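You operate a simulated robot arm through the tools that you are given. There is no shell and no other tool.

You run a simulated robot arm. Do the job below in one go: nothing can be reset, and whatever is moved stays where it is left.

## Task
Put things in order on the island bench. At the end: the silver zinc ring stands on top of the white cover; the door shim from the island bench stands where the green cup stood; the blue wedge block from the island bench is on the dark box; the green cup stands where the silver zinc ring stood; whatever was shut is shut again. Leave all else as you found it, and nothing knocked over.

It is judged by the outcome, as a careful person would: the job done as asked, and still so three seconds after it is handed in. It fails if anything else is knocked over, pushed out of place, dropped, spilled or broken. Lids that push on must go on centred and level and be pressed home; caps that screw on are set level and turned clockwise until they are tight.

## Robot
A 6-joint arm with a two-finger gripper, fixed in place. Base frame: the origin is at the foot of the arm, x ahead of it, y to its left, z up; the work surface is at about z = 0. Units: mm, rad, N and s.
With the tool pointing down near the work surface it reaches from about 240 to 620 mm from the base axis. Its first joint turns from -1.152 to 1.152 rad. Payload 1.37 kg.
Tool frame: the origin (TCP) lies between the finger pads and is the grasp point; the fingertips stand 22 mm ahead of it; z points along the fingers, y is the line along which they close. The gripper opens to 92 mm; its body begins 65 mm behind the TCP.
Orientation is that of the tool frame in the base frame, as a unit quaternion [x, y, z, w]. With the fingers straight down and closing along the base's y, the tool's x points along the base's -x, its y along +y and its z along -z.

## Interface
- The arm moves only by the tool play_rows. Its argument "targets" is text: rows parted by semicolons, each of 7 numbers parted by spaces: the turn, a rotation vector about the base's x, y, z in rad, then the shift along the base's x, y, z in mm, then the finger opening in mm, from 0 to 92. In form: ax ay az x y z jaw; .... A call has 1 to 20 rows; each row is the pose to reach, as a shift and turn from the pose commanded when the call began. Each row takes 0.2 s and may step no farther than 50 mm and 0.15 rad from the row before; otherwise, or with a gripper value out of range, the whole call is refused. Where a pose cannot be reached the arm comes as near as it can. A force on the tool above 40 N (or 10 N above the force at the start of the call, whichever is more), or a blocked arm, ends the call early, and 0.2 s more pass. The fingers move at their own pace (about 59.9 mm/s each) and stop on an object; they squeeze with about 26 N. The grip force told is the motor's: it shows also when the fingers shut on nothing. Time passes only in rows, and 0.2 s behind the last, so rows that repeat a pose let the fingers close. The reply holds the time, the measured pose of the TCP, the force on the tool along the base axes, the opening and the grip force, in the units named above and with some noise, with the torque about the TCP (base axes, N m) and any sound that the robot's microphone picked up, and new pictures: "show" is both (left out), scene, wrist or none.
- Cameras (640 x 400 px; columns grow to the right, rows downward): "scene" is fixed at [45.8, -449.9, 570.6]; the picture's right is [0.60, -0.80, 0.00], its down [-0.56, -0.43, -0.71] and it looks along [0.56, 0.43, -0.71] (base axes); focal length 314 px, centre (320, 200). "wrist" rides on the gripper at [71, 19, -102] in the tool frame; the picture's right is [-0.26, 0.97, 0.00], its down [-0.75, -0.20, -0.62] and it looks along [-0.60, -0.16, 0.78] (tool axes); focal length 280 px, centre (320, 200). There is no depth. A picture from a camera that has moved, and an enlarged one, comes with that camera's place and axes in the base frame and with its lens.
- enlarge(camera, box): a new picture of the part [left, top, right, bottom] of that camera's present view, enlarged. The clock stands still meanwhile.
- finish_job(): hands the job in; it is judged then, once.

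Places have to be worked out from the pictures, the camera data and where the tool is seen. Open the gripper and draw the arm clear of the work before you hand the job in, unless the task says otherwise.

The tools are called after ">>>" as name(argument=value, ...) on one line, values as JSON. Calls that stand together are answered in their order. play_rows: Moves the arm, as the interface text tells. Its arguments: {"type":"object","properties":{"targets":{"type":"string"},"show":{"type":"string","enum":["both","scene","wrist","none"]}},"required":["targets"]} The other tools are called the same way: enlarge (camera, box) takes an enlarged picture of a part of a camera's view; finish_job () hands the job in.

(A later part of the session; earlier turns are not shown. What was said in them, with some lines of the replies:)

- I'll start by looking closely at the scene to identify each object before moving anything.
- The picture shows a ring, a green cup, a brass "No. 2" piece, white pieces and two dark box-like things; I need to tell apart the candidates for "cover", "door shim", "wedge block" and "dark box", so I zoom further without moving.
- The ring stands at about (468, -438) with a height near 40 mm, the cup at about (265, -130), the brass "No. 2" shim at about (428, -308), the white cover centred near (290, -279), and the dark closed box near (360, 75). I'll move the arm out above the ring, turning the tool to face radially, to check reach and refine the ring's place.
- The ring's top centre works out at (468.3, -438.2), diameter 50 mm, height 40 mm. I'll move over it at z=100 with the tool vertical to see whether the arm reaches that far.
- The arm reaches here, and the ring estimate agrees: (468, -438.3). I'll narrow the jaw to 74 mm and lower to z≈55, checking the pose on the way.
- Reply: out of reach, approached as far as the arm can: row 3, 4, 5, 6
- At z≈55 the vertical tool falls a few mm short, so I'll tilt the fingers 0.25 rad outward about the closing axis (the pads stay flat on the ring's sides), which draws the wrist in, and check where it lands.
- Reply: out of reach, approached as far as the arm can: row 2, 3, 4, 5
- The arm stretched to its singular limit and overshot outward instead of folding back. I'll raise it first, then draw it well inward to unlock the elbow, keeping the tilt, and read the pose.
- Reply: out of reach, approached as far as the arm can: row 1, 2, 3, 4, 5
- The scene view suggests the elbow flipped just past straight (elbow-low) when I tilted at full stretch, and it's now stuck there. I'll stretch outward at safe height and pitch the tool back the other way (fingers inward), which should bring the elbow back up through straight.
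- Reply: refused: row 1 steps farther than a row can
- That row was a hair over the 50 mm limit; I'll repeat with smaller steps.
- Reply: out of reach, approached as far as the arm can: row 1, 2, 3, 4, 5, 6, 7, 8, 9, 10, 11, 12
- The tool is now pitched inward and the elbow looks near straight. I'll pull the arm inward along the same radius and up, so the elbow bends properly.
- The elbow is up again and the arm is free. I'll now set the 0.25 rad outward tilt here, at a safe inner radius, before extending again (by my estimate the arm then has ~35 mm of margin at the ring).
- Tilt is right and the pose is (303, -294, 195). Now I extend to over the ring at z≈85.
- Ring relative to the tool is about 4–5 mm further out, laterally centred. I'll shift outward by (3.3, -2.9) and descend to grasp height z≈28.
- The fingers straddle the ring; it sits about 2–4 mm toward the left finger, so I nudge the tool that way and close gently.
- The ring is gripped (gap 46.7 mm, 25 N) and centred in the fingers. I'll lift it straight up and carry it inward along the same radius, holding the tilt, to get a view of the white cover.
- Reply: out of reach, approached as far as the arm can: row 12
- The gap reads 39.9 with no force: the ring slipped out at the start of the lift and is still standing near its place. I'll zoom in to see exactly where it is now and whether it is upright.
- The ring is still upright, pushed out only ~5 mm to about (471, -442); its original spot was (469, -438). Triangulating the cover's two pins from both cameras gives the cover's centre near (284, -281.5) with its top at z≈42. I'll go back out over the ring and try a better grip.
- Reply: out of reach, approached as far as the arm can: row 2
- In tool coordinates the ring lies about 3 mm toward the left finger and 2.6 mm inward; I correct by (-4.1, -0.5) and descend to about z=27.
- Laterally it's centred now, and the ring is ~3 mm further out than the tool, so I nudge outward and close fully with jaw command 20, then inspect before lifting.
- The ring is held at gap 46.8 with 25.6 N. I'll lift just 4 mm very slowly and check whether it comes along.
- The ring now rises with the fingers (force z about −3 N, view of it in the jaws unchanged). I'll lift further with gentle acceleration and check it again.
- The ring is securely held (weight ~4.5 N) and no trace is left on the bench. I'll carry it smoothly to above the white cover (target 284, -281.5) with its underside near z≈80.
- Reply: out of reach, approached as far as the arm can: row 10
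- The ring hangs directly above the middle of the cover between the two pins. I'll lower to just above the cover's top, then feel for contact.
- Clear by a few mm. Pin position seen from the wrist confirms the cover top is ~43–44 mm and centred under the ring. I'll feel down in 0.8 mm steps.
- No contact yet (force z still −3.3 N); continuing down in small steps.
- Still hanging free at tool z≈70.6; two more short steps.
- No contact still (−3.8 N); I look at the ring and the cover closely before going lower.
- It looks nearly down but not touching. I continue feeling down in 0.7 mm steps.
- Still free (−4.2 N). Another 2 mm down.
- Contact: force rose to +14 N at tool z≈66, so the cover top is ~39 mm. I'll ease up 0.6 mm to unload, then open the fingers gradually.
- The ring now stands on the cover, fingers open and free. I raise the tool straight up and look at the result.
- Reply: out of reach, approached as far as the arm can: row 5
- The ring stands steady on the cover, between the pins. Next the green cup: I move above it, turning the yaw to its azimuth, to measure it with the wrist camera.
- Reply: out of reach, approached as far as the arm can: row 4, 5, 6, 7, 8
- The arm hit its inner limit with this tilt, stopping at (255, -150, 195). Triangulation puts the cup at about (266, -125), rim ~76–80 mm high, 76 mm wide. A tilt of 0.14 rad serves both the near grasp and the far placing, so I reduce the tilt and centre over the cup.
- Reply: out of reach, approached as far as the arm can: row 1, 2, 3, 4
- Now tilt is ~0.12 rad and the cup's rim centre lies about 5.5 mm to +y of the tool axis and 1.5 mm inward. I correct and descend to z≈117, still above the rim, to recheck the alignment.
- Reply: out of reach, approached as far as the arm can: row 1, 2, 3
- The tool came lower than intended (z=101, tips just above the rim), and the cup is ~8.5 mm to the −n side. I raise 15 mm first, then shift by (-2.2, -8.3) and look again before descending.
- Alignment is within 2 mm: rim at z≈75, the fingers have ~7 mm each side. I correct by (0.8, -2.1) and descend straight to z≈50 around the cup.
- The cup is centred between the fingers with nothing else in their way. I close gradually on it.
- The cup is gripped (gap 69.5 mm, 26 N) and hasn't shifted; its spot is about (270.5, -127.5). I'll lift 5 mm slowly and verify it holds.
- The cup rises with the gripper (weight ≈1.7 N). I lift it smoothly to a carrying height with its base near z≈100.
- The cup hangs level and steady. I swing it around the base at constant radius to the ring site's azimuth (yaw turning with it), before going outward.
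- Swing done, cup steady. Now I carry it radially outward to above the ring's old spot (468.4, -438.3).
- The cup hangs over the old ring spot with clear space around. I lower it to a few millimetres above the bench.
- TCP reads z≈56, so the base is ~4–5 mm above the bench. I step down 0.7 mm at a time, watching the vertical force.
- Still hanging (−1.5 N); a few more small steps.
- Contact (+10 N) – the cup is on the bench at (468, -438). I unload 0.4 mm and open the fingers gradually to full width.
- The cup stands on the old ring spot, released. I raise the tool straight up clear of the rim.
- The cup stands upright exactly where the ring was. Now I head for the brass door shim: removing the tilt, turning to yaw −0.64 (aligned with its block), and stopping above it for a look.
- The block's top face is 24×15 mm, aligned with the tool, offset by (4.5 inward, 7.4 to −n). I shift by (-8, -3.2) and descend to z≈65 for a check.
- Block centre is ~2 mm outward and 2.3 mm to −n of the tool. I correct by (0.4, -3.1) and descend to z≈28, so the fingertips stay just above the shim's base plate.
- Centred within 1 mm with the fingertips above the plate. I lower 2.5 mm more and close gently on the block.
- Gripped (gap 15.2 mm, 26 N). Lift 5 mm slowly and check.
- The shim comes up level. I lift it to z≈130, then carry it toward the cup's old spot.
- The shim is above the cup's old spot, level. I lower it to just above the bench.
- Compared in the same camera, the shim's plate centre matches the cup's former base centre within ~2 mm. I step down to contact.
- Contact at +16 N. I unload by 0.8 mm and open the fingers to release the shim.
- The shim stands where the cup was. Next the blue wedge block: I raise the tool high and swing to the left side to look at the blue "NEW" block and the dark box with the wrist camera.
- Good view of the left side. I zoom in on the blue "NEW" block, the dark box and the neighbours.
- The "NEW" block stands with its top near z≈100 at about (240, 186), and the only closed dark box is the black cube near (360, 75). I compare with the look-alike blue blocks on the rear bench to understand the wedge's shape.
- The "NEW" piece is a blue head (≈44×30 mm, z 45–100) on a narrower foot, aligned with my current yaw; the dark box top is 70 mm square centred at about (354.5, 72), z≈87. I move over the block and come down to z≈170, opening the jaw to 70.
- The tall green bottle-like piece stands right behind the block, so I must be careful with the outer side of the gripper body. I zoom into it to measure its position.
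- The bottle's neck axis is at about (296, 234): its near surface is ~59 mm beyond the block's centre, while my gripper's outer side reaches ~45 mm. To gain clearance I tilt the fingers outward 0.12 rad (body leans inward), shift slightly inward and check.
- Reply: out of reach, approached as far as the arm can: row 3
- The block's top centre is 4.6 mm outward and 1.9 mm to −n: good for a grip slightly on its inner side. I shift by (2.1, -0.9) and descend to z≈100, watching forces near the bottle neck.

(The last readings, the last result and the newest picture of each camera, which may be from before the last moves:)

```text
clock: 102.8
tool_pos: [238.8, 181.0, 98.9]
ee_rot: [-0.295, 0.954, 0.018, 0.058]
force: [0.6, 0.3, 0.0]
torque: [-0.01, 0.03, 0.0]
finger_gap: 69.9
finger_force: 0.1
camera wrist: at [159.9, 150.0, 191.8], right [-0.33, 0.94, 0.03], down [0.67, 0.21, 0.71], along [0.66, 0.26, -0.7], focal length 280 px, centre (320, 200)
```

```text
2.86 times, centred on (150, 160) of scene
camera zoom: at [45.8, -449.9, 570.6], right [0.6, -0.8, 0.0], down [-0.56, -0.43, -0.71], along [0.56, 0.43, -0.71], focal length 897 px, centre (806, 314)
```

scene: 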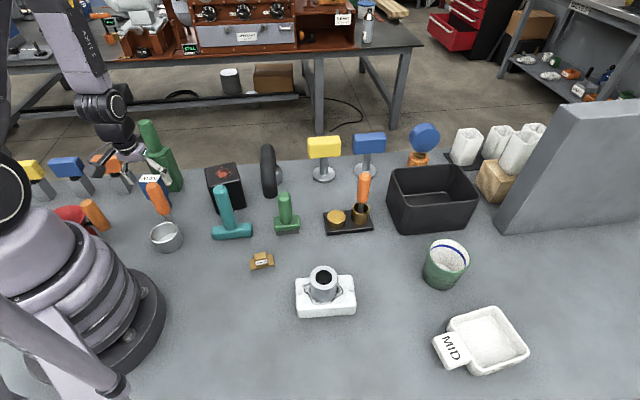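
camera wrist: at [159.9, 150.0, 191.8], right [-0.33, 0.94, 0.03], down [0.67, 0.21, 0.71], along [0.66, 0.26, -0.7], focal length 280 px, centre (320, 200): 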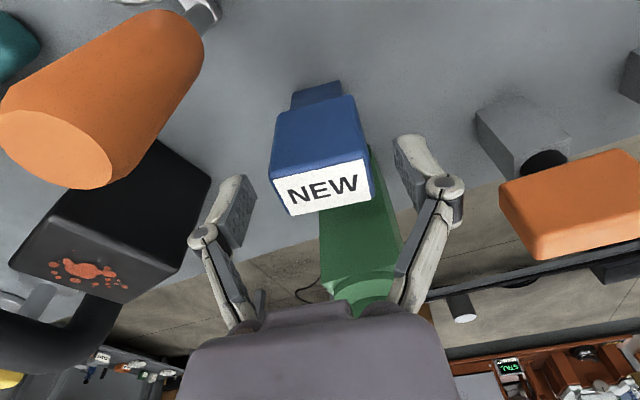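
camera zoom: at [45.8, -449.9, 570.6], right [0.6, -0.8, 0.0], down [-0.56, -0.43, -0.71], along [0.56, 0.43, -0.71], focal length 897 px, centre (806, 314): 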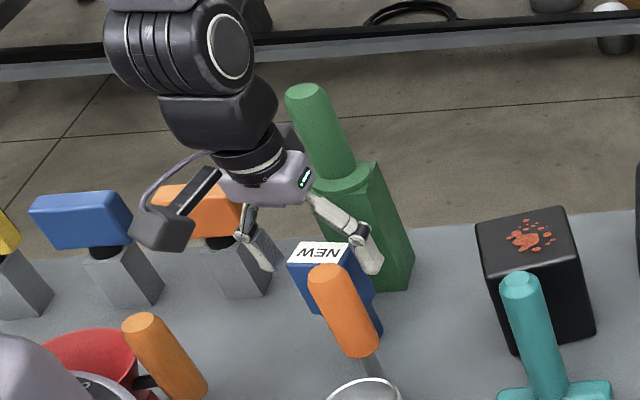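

No contact so far. I continue down in small steps to z≈84.

>>> play_rows(targets="0 0 0 0 0 -3 70; 0 0 0 0 0 -6 70; 0 0 0 0 0 -9 70; 0 0 0 0 0 -12 70; 0 0 0 0 0 -15 70; 0 0 0 0 0 -15 70; 0 0 0 0 0 -15 70", show="both")

>>> enlarge(camera="scene", box=[100, 110, 200, 220])

>>> enlarge(camera="wrist", box=[180, 70, 480, 270])

```text
clock: 104.4
tool_pos: [238.9, 182.2, 84.2]
ee_rot: [-0.296, 0.953, 0.018, 0.058]
force: [0.6, -0.4, 0.3]
torque: [-0.04, -0.05, 0.0]
finger_gap: 70.1
finger_force: 0.0
camera wrist: at [160.9, 150.5, 177.0], right [-0.33, 0.94, 0.03], down [0.67, 0.21, 0.71], along [0.66, 0.26, -0.7], focal length 280 px, centre (320, 200)
```

scene: 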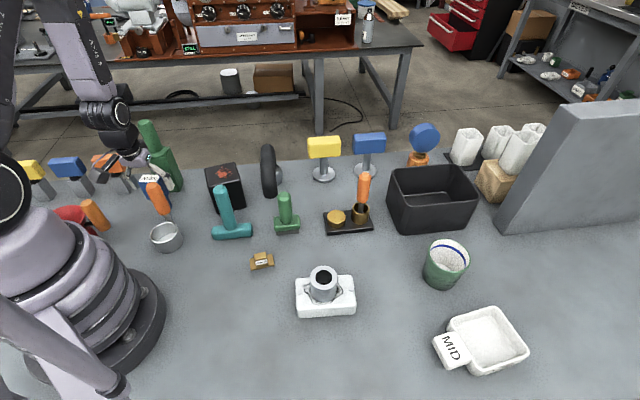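
wrist: 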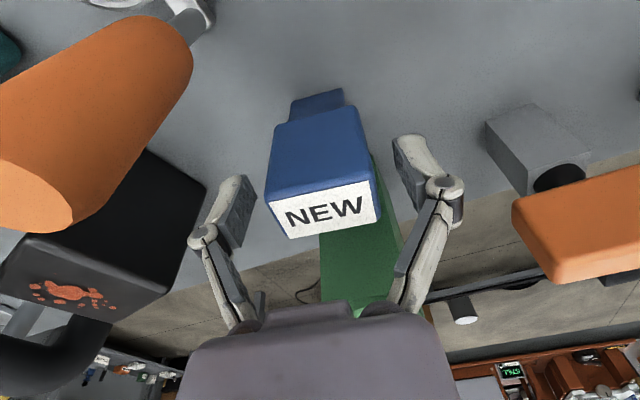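

```text
3.64 times, centred on (150, 165) of scene
camera zoom: at [45.8, -449.9, 570.6], right [0.6, -0.8, 0.0], down [-0.56, -0.43, -0.71], along [0.56, 0.43, -0.71], focal length 1142 px, centre (938, 327)
```

zoom: 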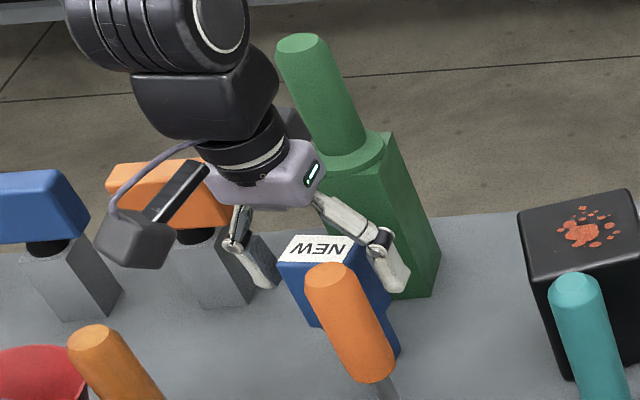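

```text
2.00 times, centred on (330, 170) of wrist
camera zoom: at [160.9, 150.5, 177.0], right [-0.33, 0.94, 0.03], down [0.67, 0.21, 0.71], along [0.66, 0.26, -0.7], focal length 561 px, centre (300, 260)
```

zoom: 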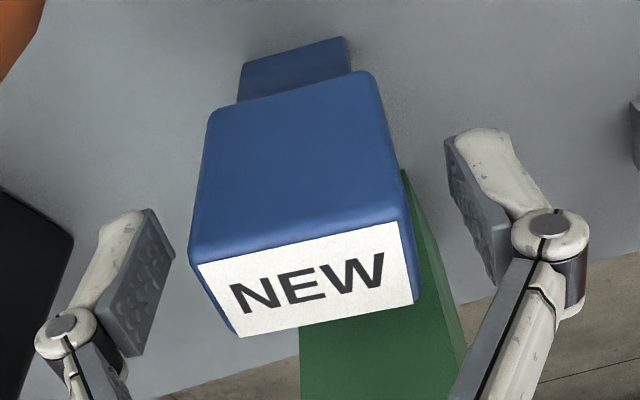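

Centred within 2 mm on the head and no contact anywhere. I close gently on the block.

>>> play_rows(targets="0 0 0 0 0 0 64; 0 0 0 0 0 0 58; 0 0 0 0 0 0 53; 0 0 0 0 0 0 49; 0 0 0 0 0 0 45; 0 0 0 0 0 0 40; 0 0 0 0 0 0 20; 0 0 0 0 0 0 10; 0 0 0 0 0 0 10", show="wrist")

>>> enlarge(camera="wrist", box=[180, 70, 480, 270])

>>> enlarge(camera="scene", box=[100, 110, 200, 220])

```text
clock: 106.4
tool_pos: [238.3, 181.3, 84.5]
ee_rot: [-0.295, 0.954, 0.017, 0.057]
force: [-1.1, 1.0, 7.6]
torque: [0.03, -0.02, 0.01]
finger_gap: 45.8
finger_force: 26.0
camera wrist: at [160.9, 150.5, 177.1], right [-0.33, 0.94, 0.03], down [0.67, 0.21, 0.71], along [0.66, 0.26, -0.7], focal length 280 px, centre (320, 200)
```

wrist: 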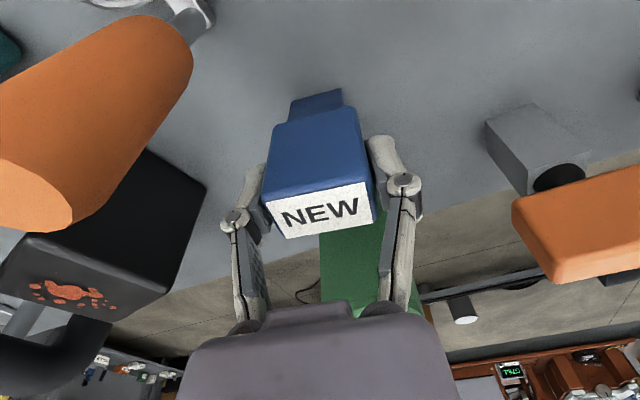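

```text
2.00 times, centred on (330, 170) of wrist
camera zoom: at [160.9, 150.5, 177.1], right [-0.33, 0.94, 0.03], down [0.67, 0.21, 0.71], along [0.66, 0.26, -0.7], focal length 561 px, centre (300, 260)
```

zoom: 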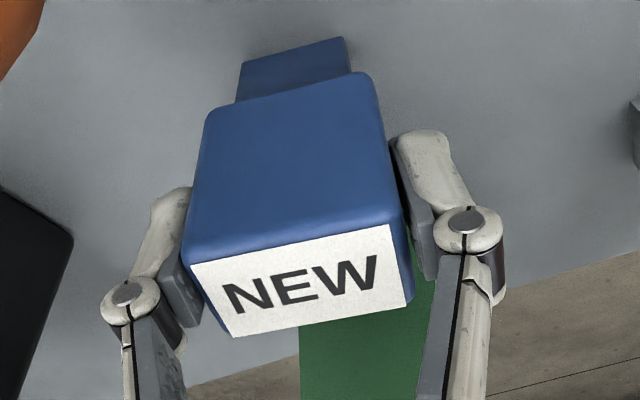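

```text
3.64 times, centred on (150, 165) of scene
camera zoom: at [45.7, -449.9, 570.6], right [0.6, -0.8, 0.0], down [-0.56, -0.43, -0.71], along [0.56, 0.43, -0.71], focal length 1142 px, centre (938, 327)
```

zoom: 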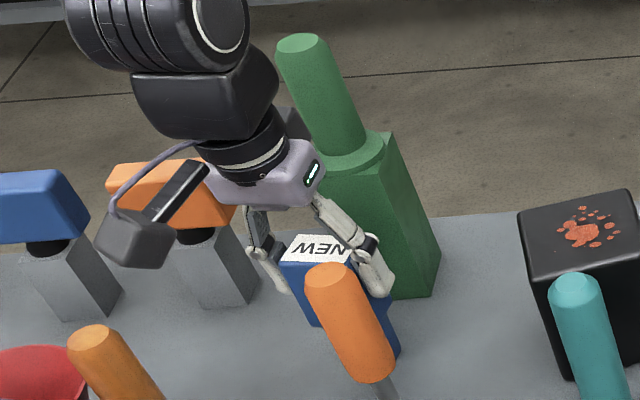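

Gripped, but the block was nudged ~1.5 mm sideways at its head (tilting it slightly, with 7.6 N upward reaction). I'll open a little, re-centre by 1.5 mm and close again so it is held truly upright.

>>> play_rows(targets="0 0 0 0 0 0 46; 0 0 0 0 0 0 49; 0 0 0 0 0 0 54; 0 0 0 -0.85 1.25 0 56; 0 0 0 -0.85 1.25 0 56; 0 0 0 -0.85 1.25 0 56", show="wrist")

>>> enlarge(camera="wrist", box=[180, 70, 480, 270])

```text
clock: 107.8
tool_pos: [237.9, 183.1, 84.4]
ee_rot: [-0.295, 0.954, 0.017, 0.057]
force: [-0.6, 0.9, 0.5]
torque: [0.01, -0.04, -0.01]
finger_gap: 56.0
finger_force: 0.0
camera wrist: at [160.0, 151.8, 176.9], right [-0.33, 0.94, 0.03], down [0.67, 0.21, 0.71], along [0.66, 0.26, -0.7], focal length 280 px, centre (320, 200)
```

wrist: 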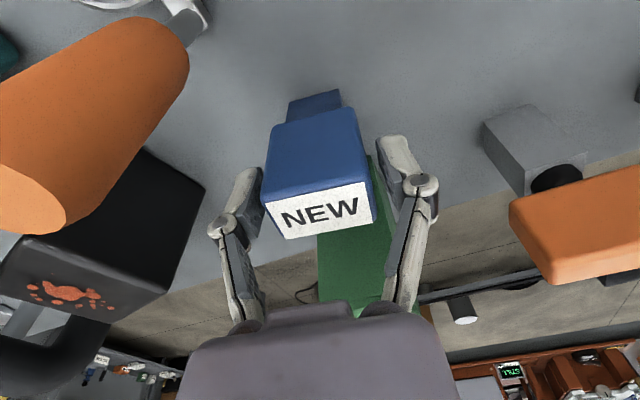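

```text
2.00 times, centred on (330, 170) of wrist
camera zoom: at [160.0, 151.8, 176.9], right [-0.33, 0.94, 0.03], down [0.67, 0.21, 0.71], along [0.66, 0.26, -0.7], focal length 561 px, centre (300, 260)
```

zoom: 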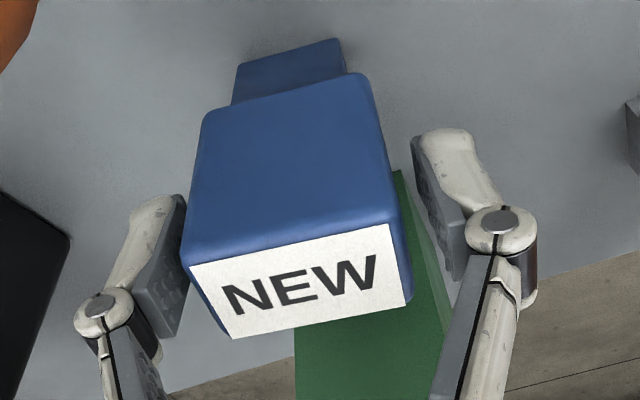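

Upright again and centred. I close once more.

>>> play_rows(targets="0 0 0 0 0 0 53; 0 0 0 0 0 0 50; 0 0 0 0 0 0 47; 0 0 0 0 0 0 44; 0 0 0 0 0 0 36; 0 0 0 0 0 0 20; 0 0 0 0 0 0 10; 0 0 0 0 0 0 10", show="wrist")

>>> enlarge(camera="wrist", box=[180, 70, 480, 270])

```text
clock: 109.6
tool_pos: [237.8, 183.1, 84.0]
ee_rot: [-0.296, 0.953, 0.017, 0.057]
force: [-0.4, -1.3, 6.1]
torque: [-0.06, 0.04, -0.01]
finger_gap: 45.6
finger_force: 26.2
camera wrist: at [160.0, 151.8, 177.0], right [-0.33, 0.94, 0.03], down [0.67, 0.21, 0.71], along [0.66, 0.26, -0.7], focal length 280 px, centre (320, 200)
```

wrist: 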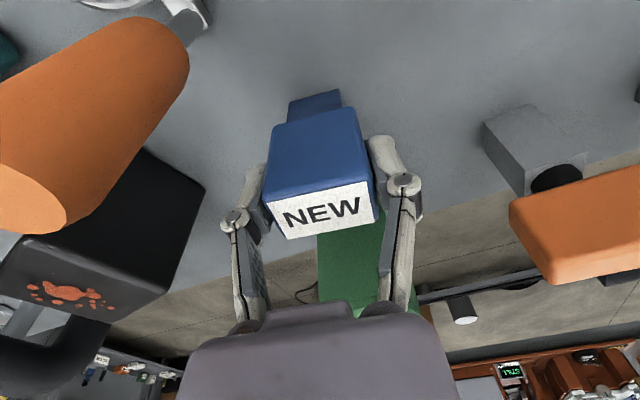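

```text
2.00 times, centred on (330, 170) of wrist
camera zoom: at [160.0, 151.8, 177.0], right [-0.33, 0.94, 0.03], down [0.67, 0.21, 0.71], along [0.66, 0.26, -0.7], focal length 561 px, centre (300, 260)
```

zoom: 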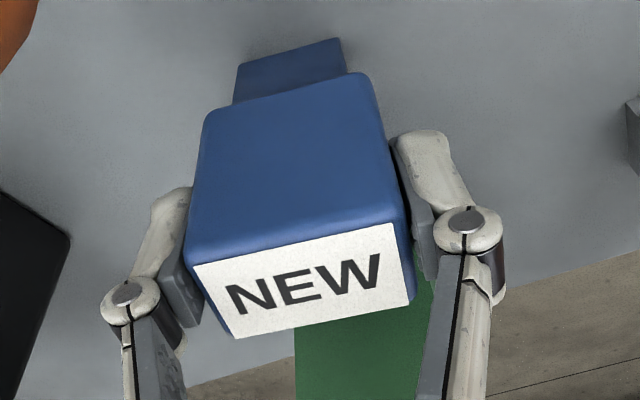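

Held at 26 N and centred. I lift 6 mm slowly and check the block hangs straight.

>>> play_rows(targets="0 0 0 0 0 1 10; 0 0 0 0 0 2 10; 0 0 0 0 0 4 10; 0 0 0 0 0 6 10; 0 0 0 0 0 6 10; 0 0 0 0 0 6 10", show="wrist")

>>> enlarge(camera="wrist", box=[180, 70, 480, 270])

>>> enlarge(camera="scene", box=[100, 110, 200, 220])

```text
clock: 111.0
tool_pos: [236.9, 184.0, 87.6]
ee_rot: [-0.295, 0.954, 0.017, 0.058]
force: [-1.2, -0.2, -2.7]
torque: [-0.03, 0.03, -0.01]
finger_gap: 45.6
finger_force: 26.3
camera wrist: at [159.4, 152.0, 182.2], right [-0.33, 0.94, 0.03], down [0.67, 0.21, 0.71], along [0.66, 0.26, -0.7], focal length 280 px, centre (320, 200)
```

wrist: 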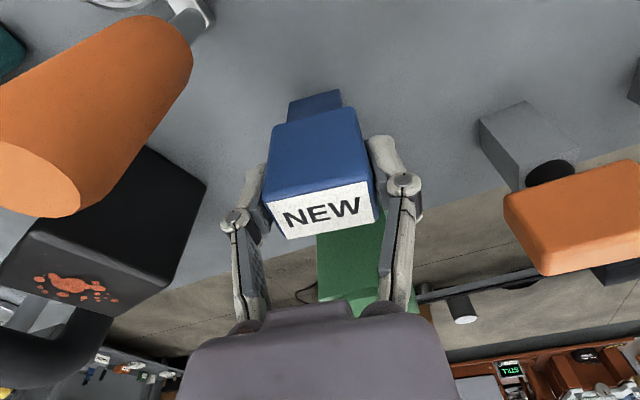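

```text
2.00 times, centred on (330, 170) of wrist
camera zoom: at [159.4, 152.0, 182.2], right [-0.33, 0.94, 0.03], down [0.67, 0.21, 0.71], along [0.66, 0.26, -0.7], focal length 561 px, centre (300, 260)
```

zoom: 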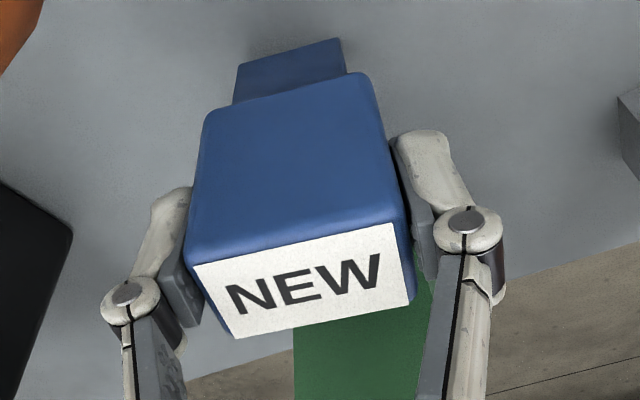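

```text
3.64 times, centred on (150, 165) of scene
camera zoom: at [45.8, -449.9, 570.6], right [0.6, -0.8, 0.0], down [-0.56, -0.43, -0.71], along [0.56, 0.43, -0.71], focal length 1142 px, centre (938, 327)
```

zoom: 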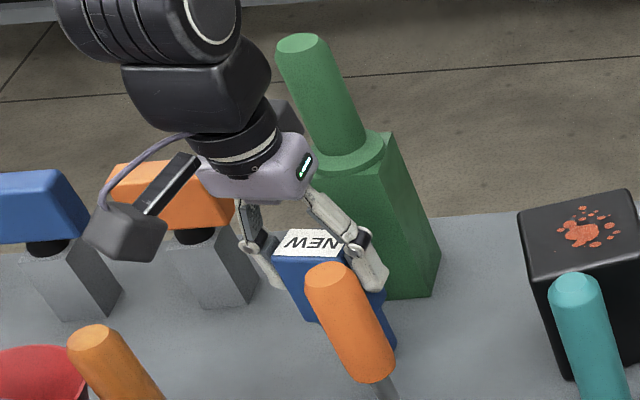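

The block lifts cleanly with unchanged posture. I raise it straight up to z≈195, above the bottle neck's height for the gripper body.

>>> play_rows(targets="0 0 0 0 0 3 10; 0 0 0 0 0 8 10; 0 0 0 0 0 15 10; 0 0 0 0 0 23 10; 0 0 0 0 0 32 10; 0 0 0 0 0 42 10; 0 0 0 0 0 52 10; 0 0 0 0 0 62 10; 0 0 0 0 0 72 10; 0 0 0 0 0 82 10; 0 0 0 0 0 91 10; 0 0 0 0 0 99 10; 0 0 0 0 0 104 10; 0 0 0 0 0 106 10; 0 0 0 0 0 106 10; 0 0 0 0 0 106 10", show="both")

```text
clock: 114.4
tool_pos: [238.2, 183.1, 196.6]
ee_rot: [-0.296, 0.953, 0.017, 0.057]
force: [0.1, -0.3, -3.3]
torque: [-0.03, 0.04, -0.02]
finger_gap: 45.9
finger_force: 26.4
out of reach, approached as far as the arm can: row 9, 10
camera wrist: at [159.8, 152.5, 290.1], right [-0.33, 0.94, 0.03], down [0.67, 0.21, 0.71], along [0.66, 0.26, -0.7], focal length 280 px, centre (320, 200)
```

scene: 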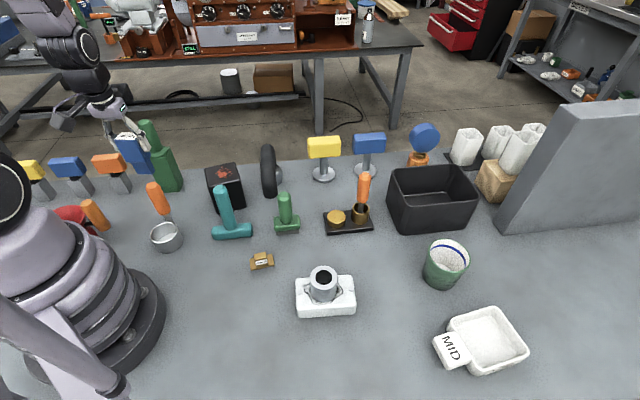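
wrist: 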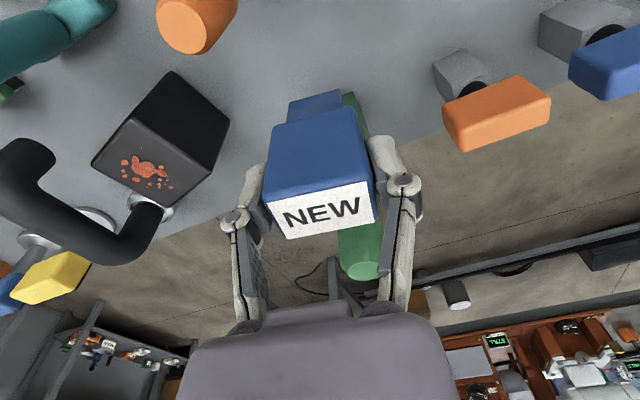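

The block is up. I zoom in to see its foot shape and the dark box's top before carrying it over.

>>> enlarge(camera="scene", box=[90, 90, 190, 200])

>>> enlarge(camera="wrist", box=[80, 60, 240, 220])

```text
3.64 times, centred on (140, 145) of scene
camera zoom: at [45.8, -449.9, 570.6], right [0.6, -0.8, 0.0], down [-0.56, -0.43, -0.71], along [0.56, 0.43, -0.71], focal length 1142 px, centre (974, 400)
```

zoom: 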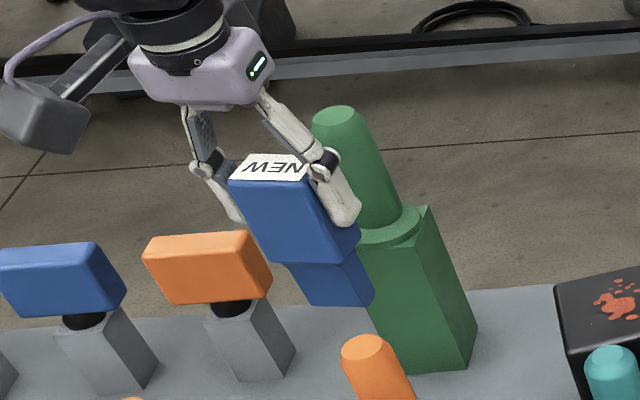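

```text
2.50 times, centred on (160, 140) of wrist
camera zoom: at [159.8, 152.5, 290.1], right [-0.33, 0.94, 0.03], down [0.67, 0.21, 0.71], along [0.66, 0.26, -0.7], focal length 701 px, centre (720, 350)
```

zoom: 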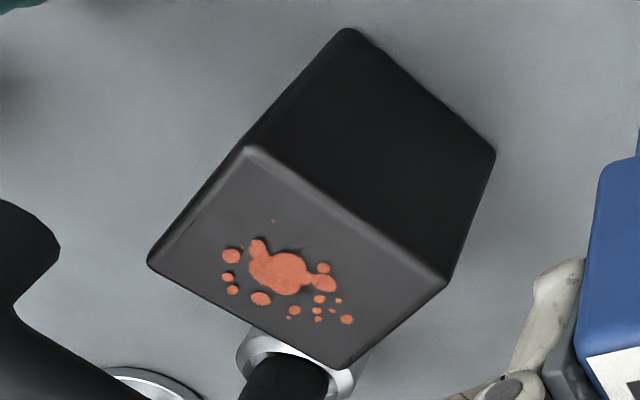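

I carry the block over to the dark box: target TCP (354, 71), yaw turned to 0.2 so it stays aligned with the arm plane, foot ~25 mm above the box top.

>>> play_rows(targets="0 0 -0.012 3.5 -3.4 0 10; 0 0 -0.04 11.6 -11.2 0 10; 0 0 -0.08 23.2 -22.4 0 10; 0 0 -0.124 36 -34.7 0 10; 0 0 -0.168 48.7 -47 0 10; 0 0 -0.212 61.5 -59.4 0 10; 0 0 -0.256 74.2 -71.7 0 10; 0 0 -0.3 87 -84 0 10; 0 0 -0.34 98.6 -95.2 0 10; 0 0 -0.372 107.9 -104.2 0 10; 0 0 -0.393 114 -110 0 10; 0 0 -0.401 116 -112 0 10; 0 0 -0.401 116 -112 0 10; 0 0 -0.401 116 -112 0 10", show="both")

>>> enlarge(camera="scene", box=[160, 90, 290, 240])

```text
clock: 117.4
tool_pos: [354.4, 70.5, 195.6]
ee_rot: [-0.099, 0.993, 0.005, 0.059]
force: [-0.2, -1.0, -2.2]
torque: [-0.02, 0.03, 0.0]
finger_gap: 46.0
finger_force: 26.2
camera wrist: at [271.5, 71.9, 288.9], right [0.06, 1.0, 0.03], down [0.7, -0.07, 0.71], along [0.71, -0.02, -0.7], focal length 280 px, centre (320, 200)
```

scene: 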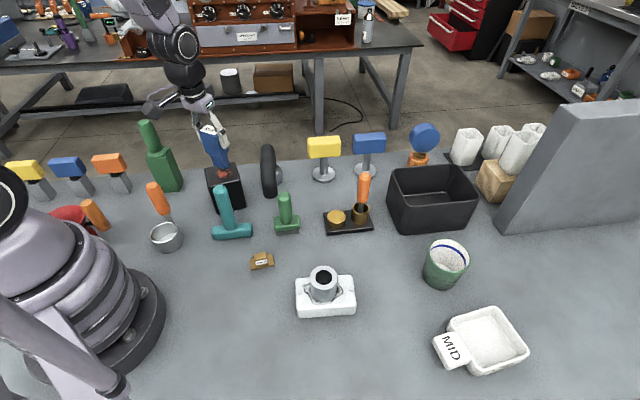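
wrist: 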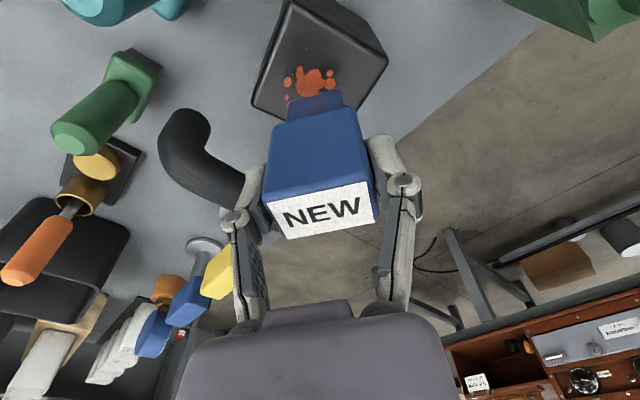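

```text
2.67 times, centred on (225, 165) of scene
camera zoom: at [45.8, -449.9, 570.6], right [0.6, -0.8, 0.0], down [-0.56, -0.43, -0.71], along [0.56, 0.43, -0.71], focal length 837 px, centre (573, 293)
```

zoom: 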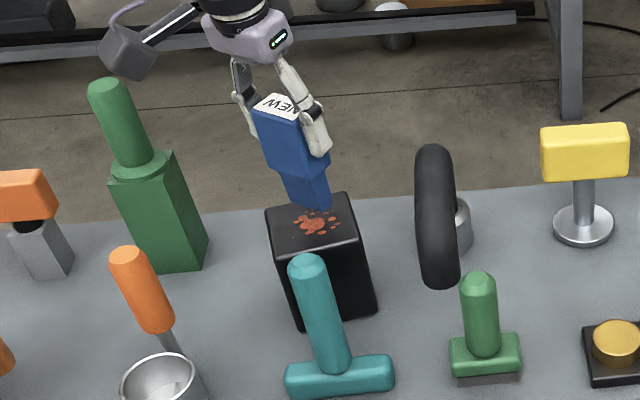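

The block hangs over the dark box. I zoom the wrist view to verify the foot is centred over the box top.

>>> enlarge(camera="wrist", box=[220, 0, 420, 150])

>>> enlarge(camera="scene", box=[190, 120, 260, 220])

```text
2.67 times, centred on (320, 75) of wrist
camera zoom: at [271.5, 71.9, 288.9], right [0.06, 1.0, 0.03], down [0.7, -0.07, 0.71], along [0.71, -0.02, -0.7], focal length 748 px, centre (320, 533)
```

zoom: 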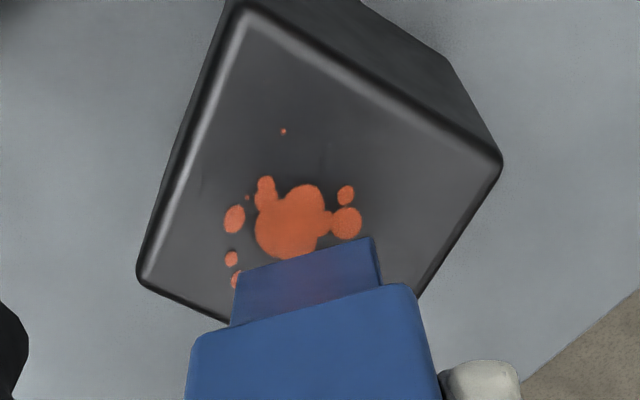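

```text
4.00 times, centred on (225, 170) of scene
camera zoom: at [45.8, -449.9, 570.6], right [0.6, -0.8, 0.0], down [-0.56, -0.43, -0.71], along [0.56, 0.43, -0.71], focal length 1256 px, centre (700, 320)
```

zoom: 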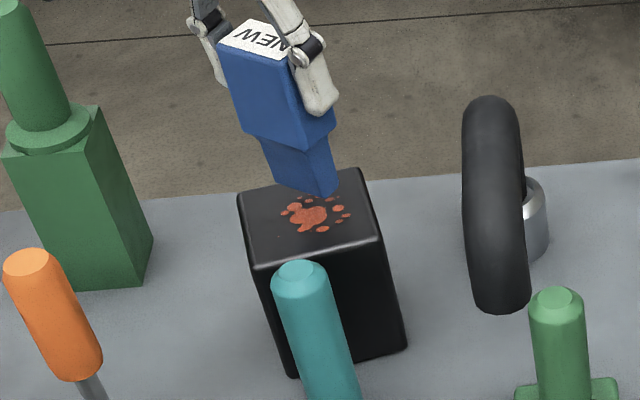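

Box top centre is within ~5 mm of the foot centre. I correct by (-5, 0) and lower 17 mm, then feel for contact in small steps.

>>> play_rows(targets="0 0 0 -2.5 0 -1 10; 0 0 0 -5 0 -3 10; 0 0 0 -5 0 -6 10; 0 0 0 -5 0 -10 10; 0 0 0 -5 0 -14 10; 0 0 0 -5 0 -16.5 10; 0 0 0 -5 0 -17 10; 0 0 0 -5 0 -17 10; 0 0 0 -5 0 -17 10", show="both")

>>> enlarge(camera="wrist", box=[220, 0, 420, 150])

>>> enlarge(camera="scene", box=[190, 120, 260, 220])

```text
clock: 119.4
tool_pos: [350.1, 70.4, 179.3]
ee_rot: [-0.099, 0.993, 0.005, 0.06]
force: [0.0, -0.9, 1.1]
torque: [-0.11, 0.03, 0.02]
finger_gap: 45.8
finger_force: 26.3
camera wrist: at [265.0, 72.4, 272.0], right [0.06, 1.0, 0.03], down [0.7, -0.07, 0.71], along [0.71, -0.02, -0.7], focal length 280 px, centre (320, 200)
```

scene: 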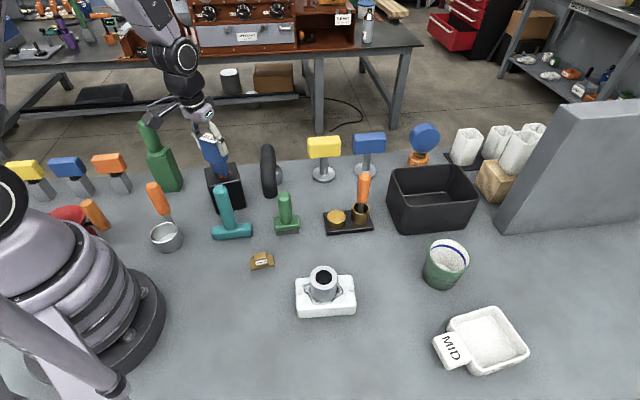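
wrist: 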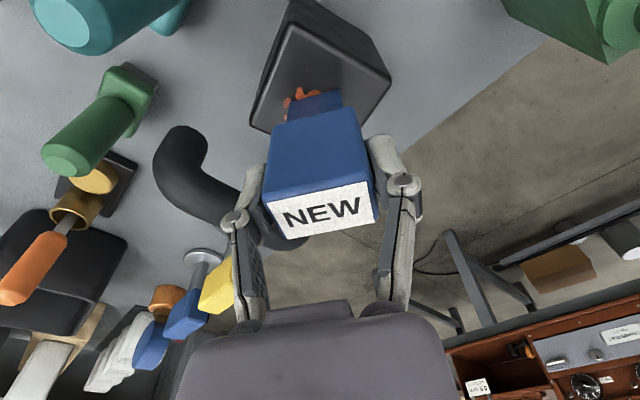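

```text
2.67 times, centred on (320, 75) of wrist
camera zoom: at [265.0, 72.4, 272.0], right [0.06, 1.0, 0.03], down [0.7, -0.07, 0.71], along [0.71, -0.02, -0.7], focal length 748 px, centre (320, 533)
```

zoom: 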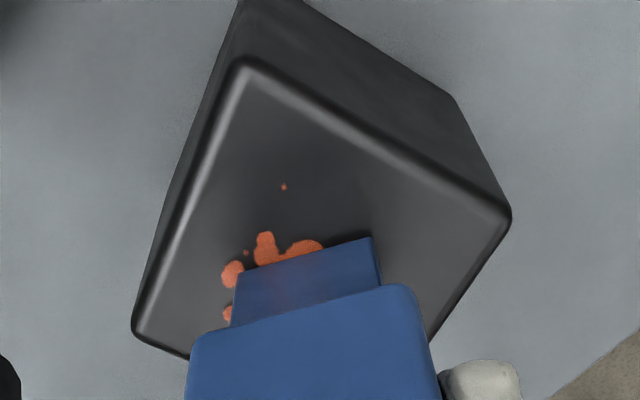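

```text
4.00 times, centred on (225, 170) of scene
camera zoom: at [45.7, -449.9, 570.6], right [0.6, -0.8, 0.0], down [-0.56, -0.43, -0.71], along [0.56, 0.43, -0.71], focal length 1256 px, centre (700, 320)
```

zoom: 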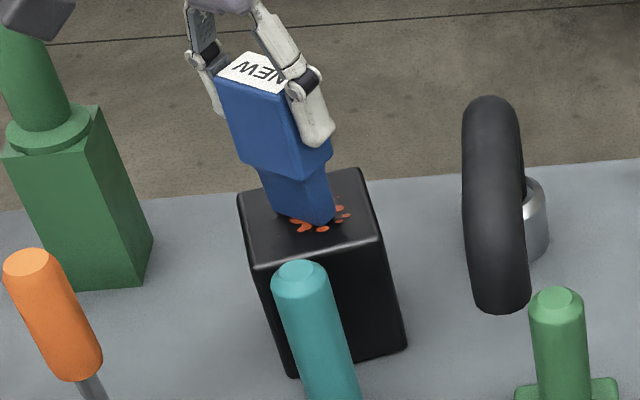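

Force z went from about −3 to +1 N, so the foot may just be touching (box top ≈95). I step down half a millimetre to confirm.

>>> play_rows(targets="0 0 0 0 0 -0.4 10; 0 0 0 0 0 -0.4 10", show="none")

```text
clock: 120.0
tool_pos: [349.2, 70.7, 178.9]
ee_rot: [-0.1, 0.993, 0.005, 0.06]
force: [-4.3, -1.0, 13.8]
torque: [-0.03, 0.3, -0.01]
finger_gap: 45.5
finger_force: 26.4
```

Solid contact (+14 N) at foot height ≈95. I ease up 0.3 mm to unload, check, then release gently.

>>> play_rows(targets="0 0 0 0 0 0.3 10; 0 0 0 0 0 0.3 10", show="none")

```text
clock: 120.6
tool_pos: [349.1, 70.0, 178.5]
ee_rot: [-0.1, 0.993, 0.005, 0.06]
force: [-1.1, -3.6, 7.8]
torque: [-0.23, 0.08, 0.02]
finger_gap: 45.6
finger_force: 25.8
```

Still 7.8 N down; I ease another 0.2 mm, then open very gradually.

>>> play_rows(targets="0 0 0 0 0 0.2 10; 0 0 0 0 0 0.2 40; 0 0 0 0 0 0.2 45; 0 0 0 0 0 0.2 46; 0 0 0 0 0 0.2 47; 0 0 0 0 0 0.2 48; 0 0 0 0 0 0.2 50; 0 0 0 0 0 0.2 54; 0 0 0 0 0 0.2 60; 0 0 0 0 0 0.2 66; 0 0 0 0 0 0.2 70; 0 0 0 0 0 0.2 70", show="both")

>>> enlarge(camera="scene", box=[190, 120, 260, 220])

>>> enlarge(camera="wrist", box=[180, 20, 480, 270])

```text
clock: 123.2
tool_pos: [348.8, 71.6, 178.7]
ee_rot: [-0.099, 0.993, 0.005, 0.06]
force: [-0.5, 0.1, -0.3]
torque: [0.01, -0.01, 0.01]
finger_gap: 69.8
finger_force: 0.0
camera wrist: at [265.4, 73.0, 271.5], right [0.06, 1.0, 0.03], down [0.7, -0.07, 0.71], along [0.71, -0.02, -0.7], focal length 280 px, centre (320, 200)
```

scene: 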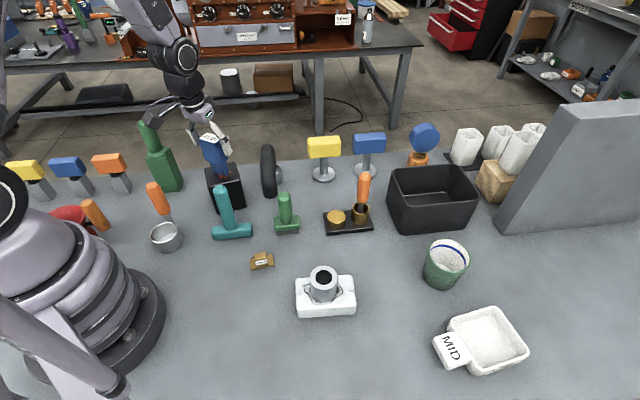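
wrist: 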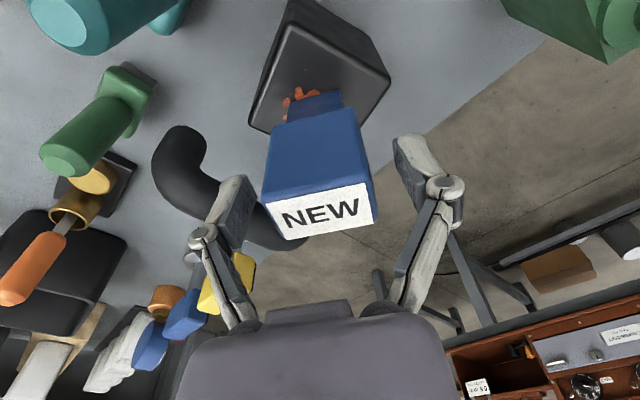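

```text
4.00 times, centred on (225, 170) of scene
camera zoom: at [45.8, -449.9, 570.6], right [0.6, -0.8, 0.0], down [-0.56, -0.43, -0.71], along [0.56, 0.43, -0.71], focal length 1256 px, centre (700, 320)
```

zoom: 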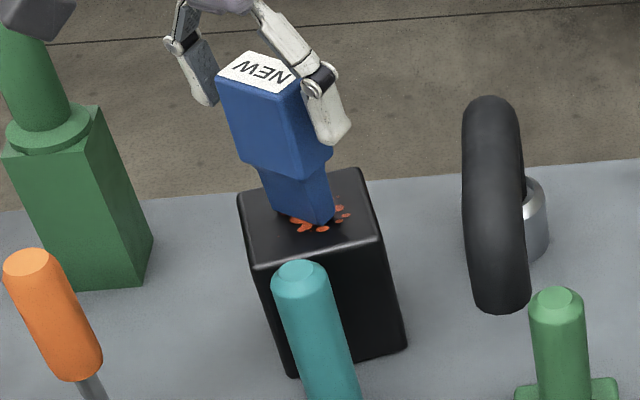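

```text
1.60 times, centred on (330, 145) of wrist
camera zoom: at [265.4, 73.0, 271.5], right [0.06, 1.0, 0.03], down [0.7, -0.07, 0.71], along [0.71, -0.02, -0.7], focal length 449 px, centre (304, 288)
```

zoom: 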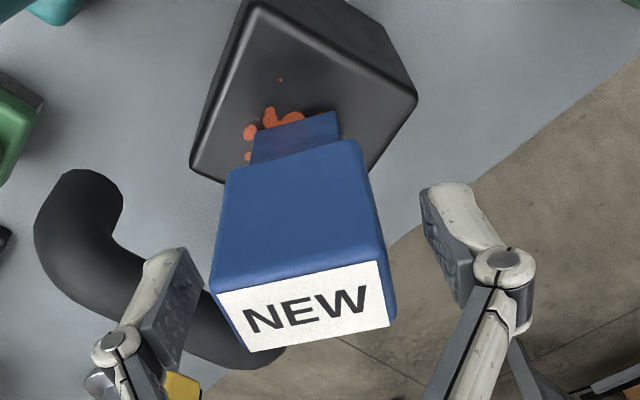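

The block stands free on the dark box. I rise straight up, slowly at first, keeping the fingers clear.

>>> play_rows(targets="0 0 0 0 0 2 70; 0 0 0 0 0 6 70; 0 0 0 0 0 12 70; 0 0 0 0 0 20 70; 0 0 0 0 0 30 70; 0 0 0 0 0 45 70; 0 0 0 0 0 65 70; 0 0 0 0 0 90 70; 0 0 0 0 0 110 70; 0 0 0 0 0 110 70; 0 0 0 0 0 110 70", show="both")

>>> enlarge(camera="scene", box=[190, 120, 260, 220])

```text
clock: 125.6
tool_pos: [348.5, 70.0, 289.4]
ee_rot: [-0.098, 0.993, 0.004, 0.06]
force: [0.7, 0.3, 0.5]
torque: [0.01, 0.02, 0.05]
finger_gap: 70.0
finger_force: 0.1
camera wrist: at [265.1, 72.5, 383.3], right [0.06, 1.0, 0.03], down [0.7, -0.07, 0.71], along [0.71, -0.02, -0.7], focal length 280 px, centre (320, 200)
```

scene: 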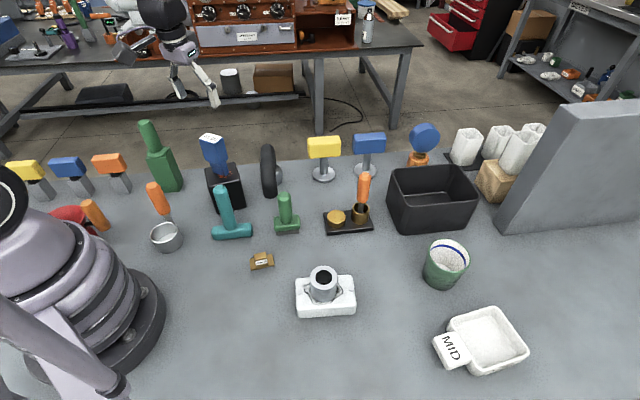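
wrist: 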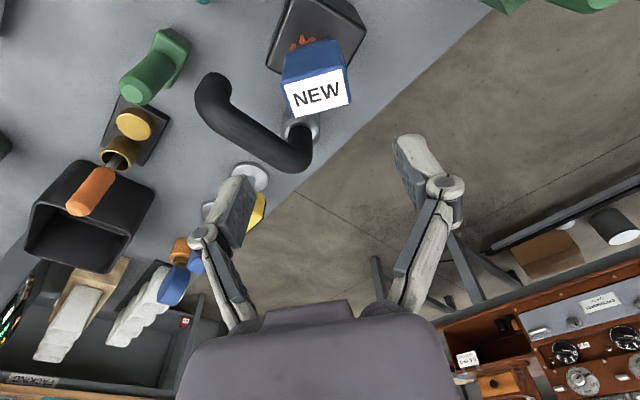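

```text
4.00 times, centred on (225, 170) of scene
camera zoom: at [45.7, -449.9, 570.6], right [0.6, -0.8, 0.0], down [-0.56, -0.43, -0.71], along [0.56, 0.43, -0.71], focal length 1256 px, centre (700, 320)
```

zoom: 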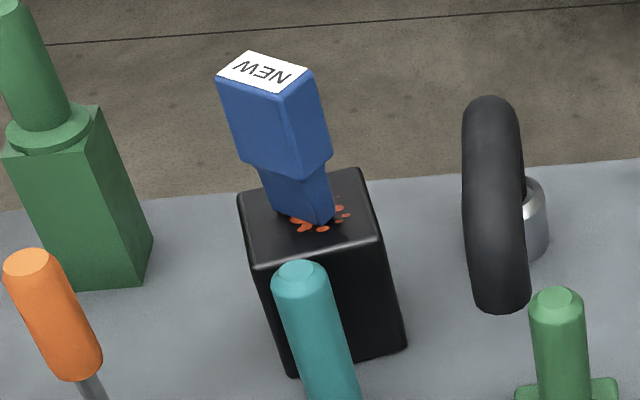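

The wedge block stands steady on the dark box. I open the gripper fully and draw the arm away at height, back toward its starting area, then inspect everything.

>>> play_rows(targets="0 0 0 0 0 15 92; 0 0 -0.04 -2 -17 30 92; 0 0 -0.12 -6 -50 30 92; 0 0 -0.2 -10 -85 30 92; 0 0 -0.28 -14 -120 30 92; 0 0 -0.36 -18 -155 30 92; 0 0 -0.44 -22 -190 30 92; 0 0 -0.52 -26 -225 30 92; 0 0 -0.6 -30 -260 30 92; 0 0 -0.68 -34 -295 30 92; 0 0 -0.76 -38 -330 30 92; 0 0 -0.84 -41 -365 30 92; 0 0 -0.9 -44 -395 30 92; 0 0 -0.95 -46 -417 30 92; 0 0 -0.95 -46 -417 30 92; 0 0 -0.95 -46 -417 30 92", show="both")

>>> enlarge(camera="scene", box=[120, 110, 330, 260])

>>> enlarge(camera="scene", box=[230, 220, 480, 340])

```text
clock: 129.0
tool_pos: [302.9, -345.0, 318.6]
ee_rot: [0.366, 0.929, -0.023, 0.056]
force: [-0.3, -0.2, 0.0]
torque: [-0.01, 0.0, -0.01]
finger_gap: 91.8
finger_force: 0.0
camera wrist: at [257.5, -275.5, 411.8], right [0.85, 0.53, 0.03], down [0.35, -0.61, 0.71], along [0.39, -0.59, -0.7], focal length 280 px, centre (320, 200)
```

scene: 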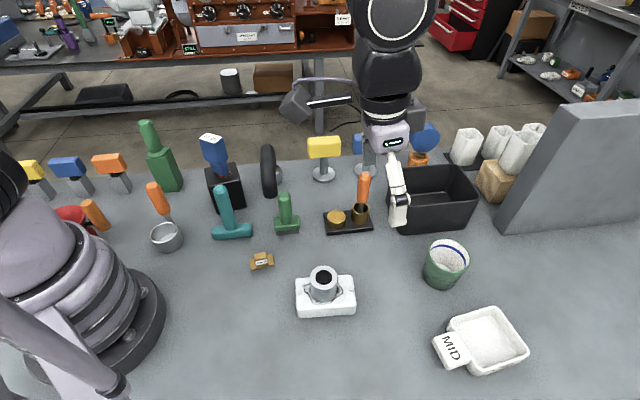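
wrist: 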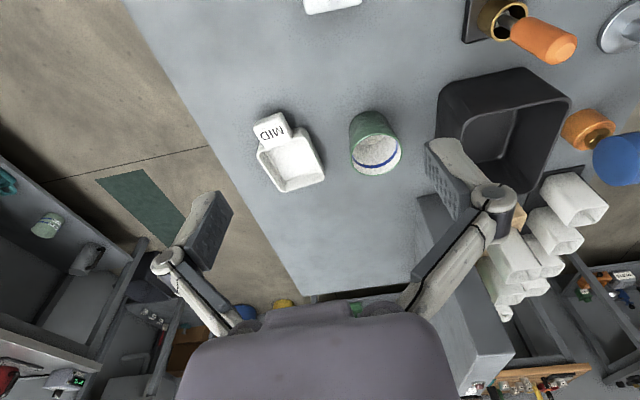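

```text
2.67 times, centred on (225, 185) of scene
camera zoom: at [45.7, -449.9, 570.6], right [0.6, -0.8, 0.0], down [-0.56, -0.43, -0.71], along [0.56, 0.43, -0.71], focal length 837 px, centre (573, 240)
```

zoom: 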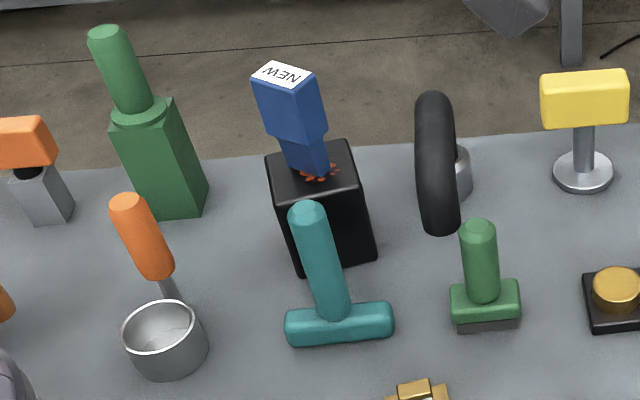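

```text
2.56 times, centred on (355, 280) of scene
camera zoom: at [45.7, -449.9, 570.6], right [0.6, -0.8, 0.0], down [-0.56, -0.43, -0.71], along [0.56, 0.43, -0.71], focal length 804 px, centre (230, -5)
```

zoom: 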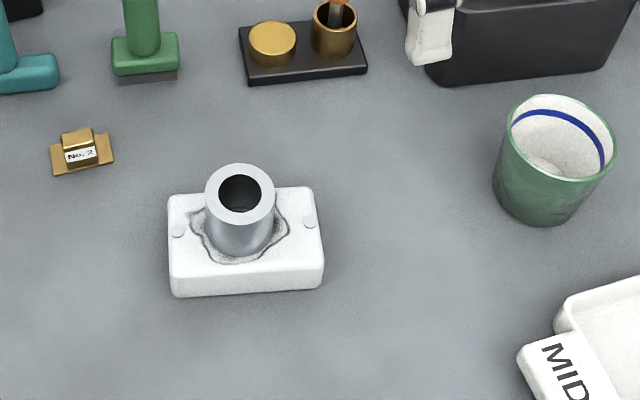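

All four pieces are in place and upright: ring on the white cover, cup on the ring's old spot, shim on the cup's old spot, and blue wedge block on the dark box. Everything else looks untouched, nothing was opened, and the gripper is open and clear, so I hand the job in.

>>> finish_job()

```text
The job is handed in.
```

The island bench is in order and the job is handed in. In the last pictures all four pieces stood upright.

- **Silver zinc ring:** it stands on top of the white cover, between the two pins. It slipped out of the fingers on my first lift but stayed standing, and the second grip held.
- **Green cup:** it stands where the ring stood. The camera puts it within a few millimetres of that spot.
- **Door shim:** I took this to be the brass "No. 2" piece. It stands where the cup stood, also within a few millimetres.
- **Blue wedge block:** I took this to be the blue block marked "NEW". It stands near the middle of the black cube's top. I read the closed black cube as the dark box, not the open black bin.

I opened nothing, so there was nothing to shut again. In the final pictures the other things on the bench looked as I found them. The gripper is open and the arm is drawn clear at height, back near its starting place.
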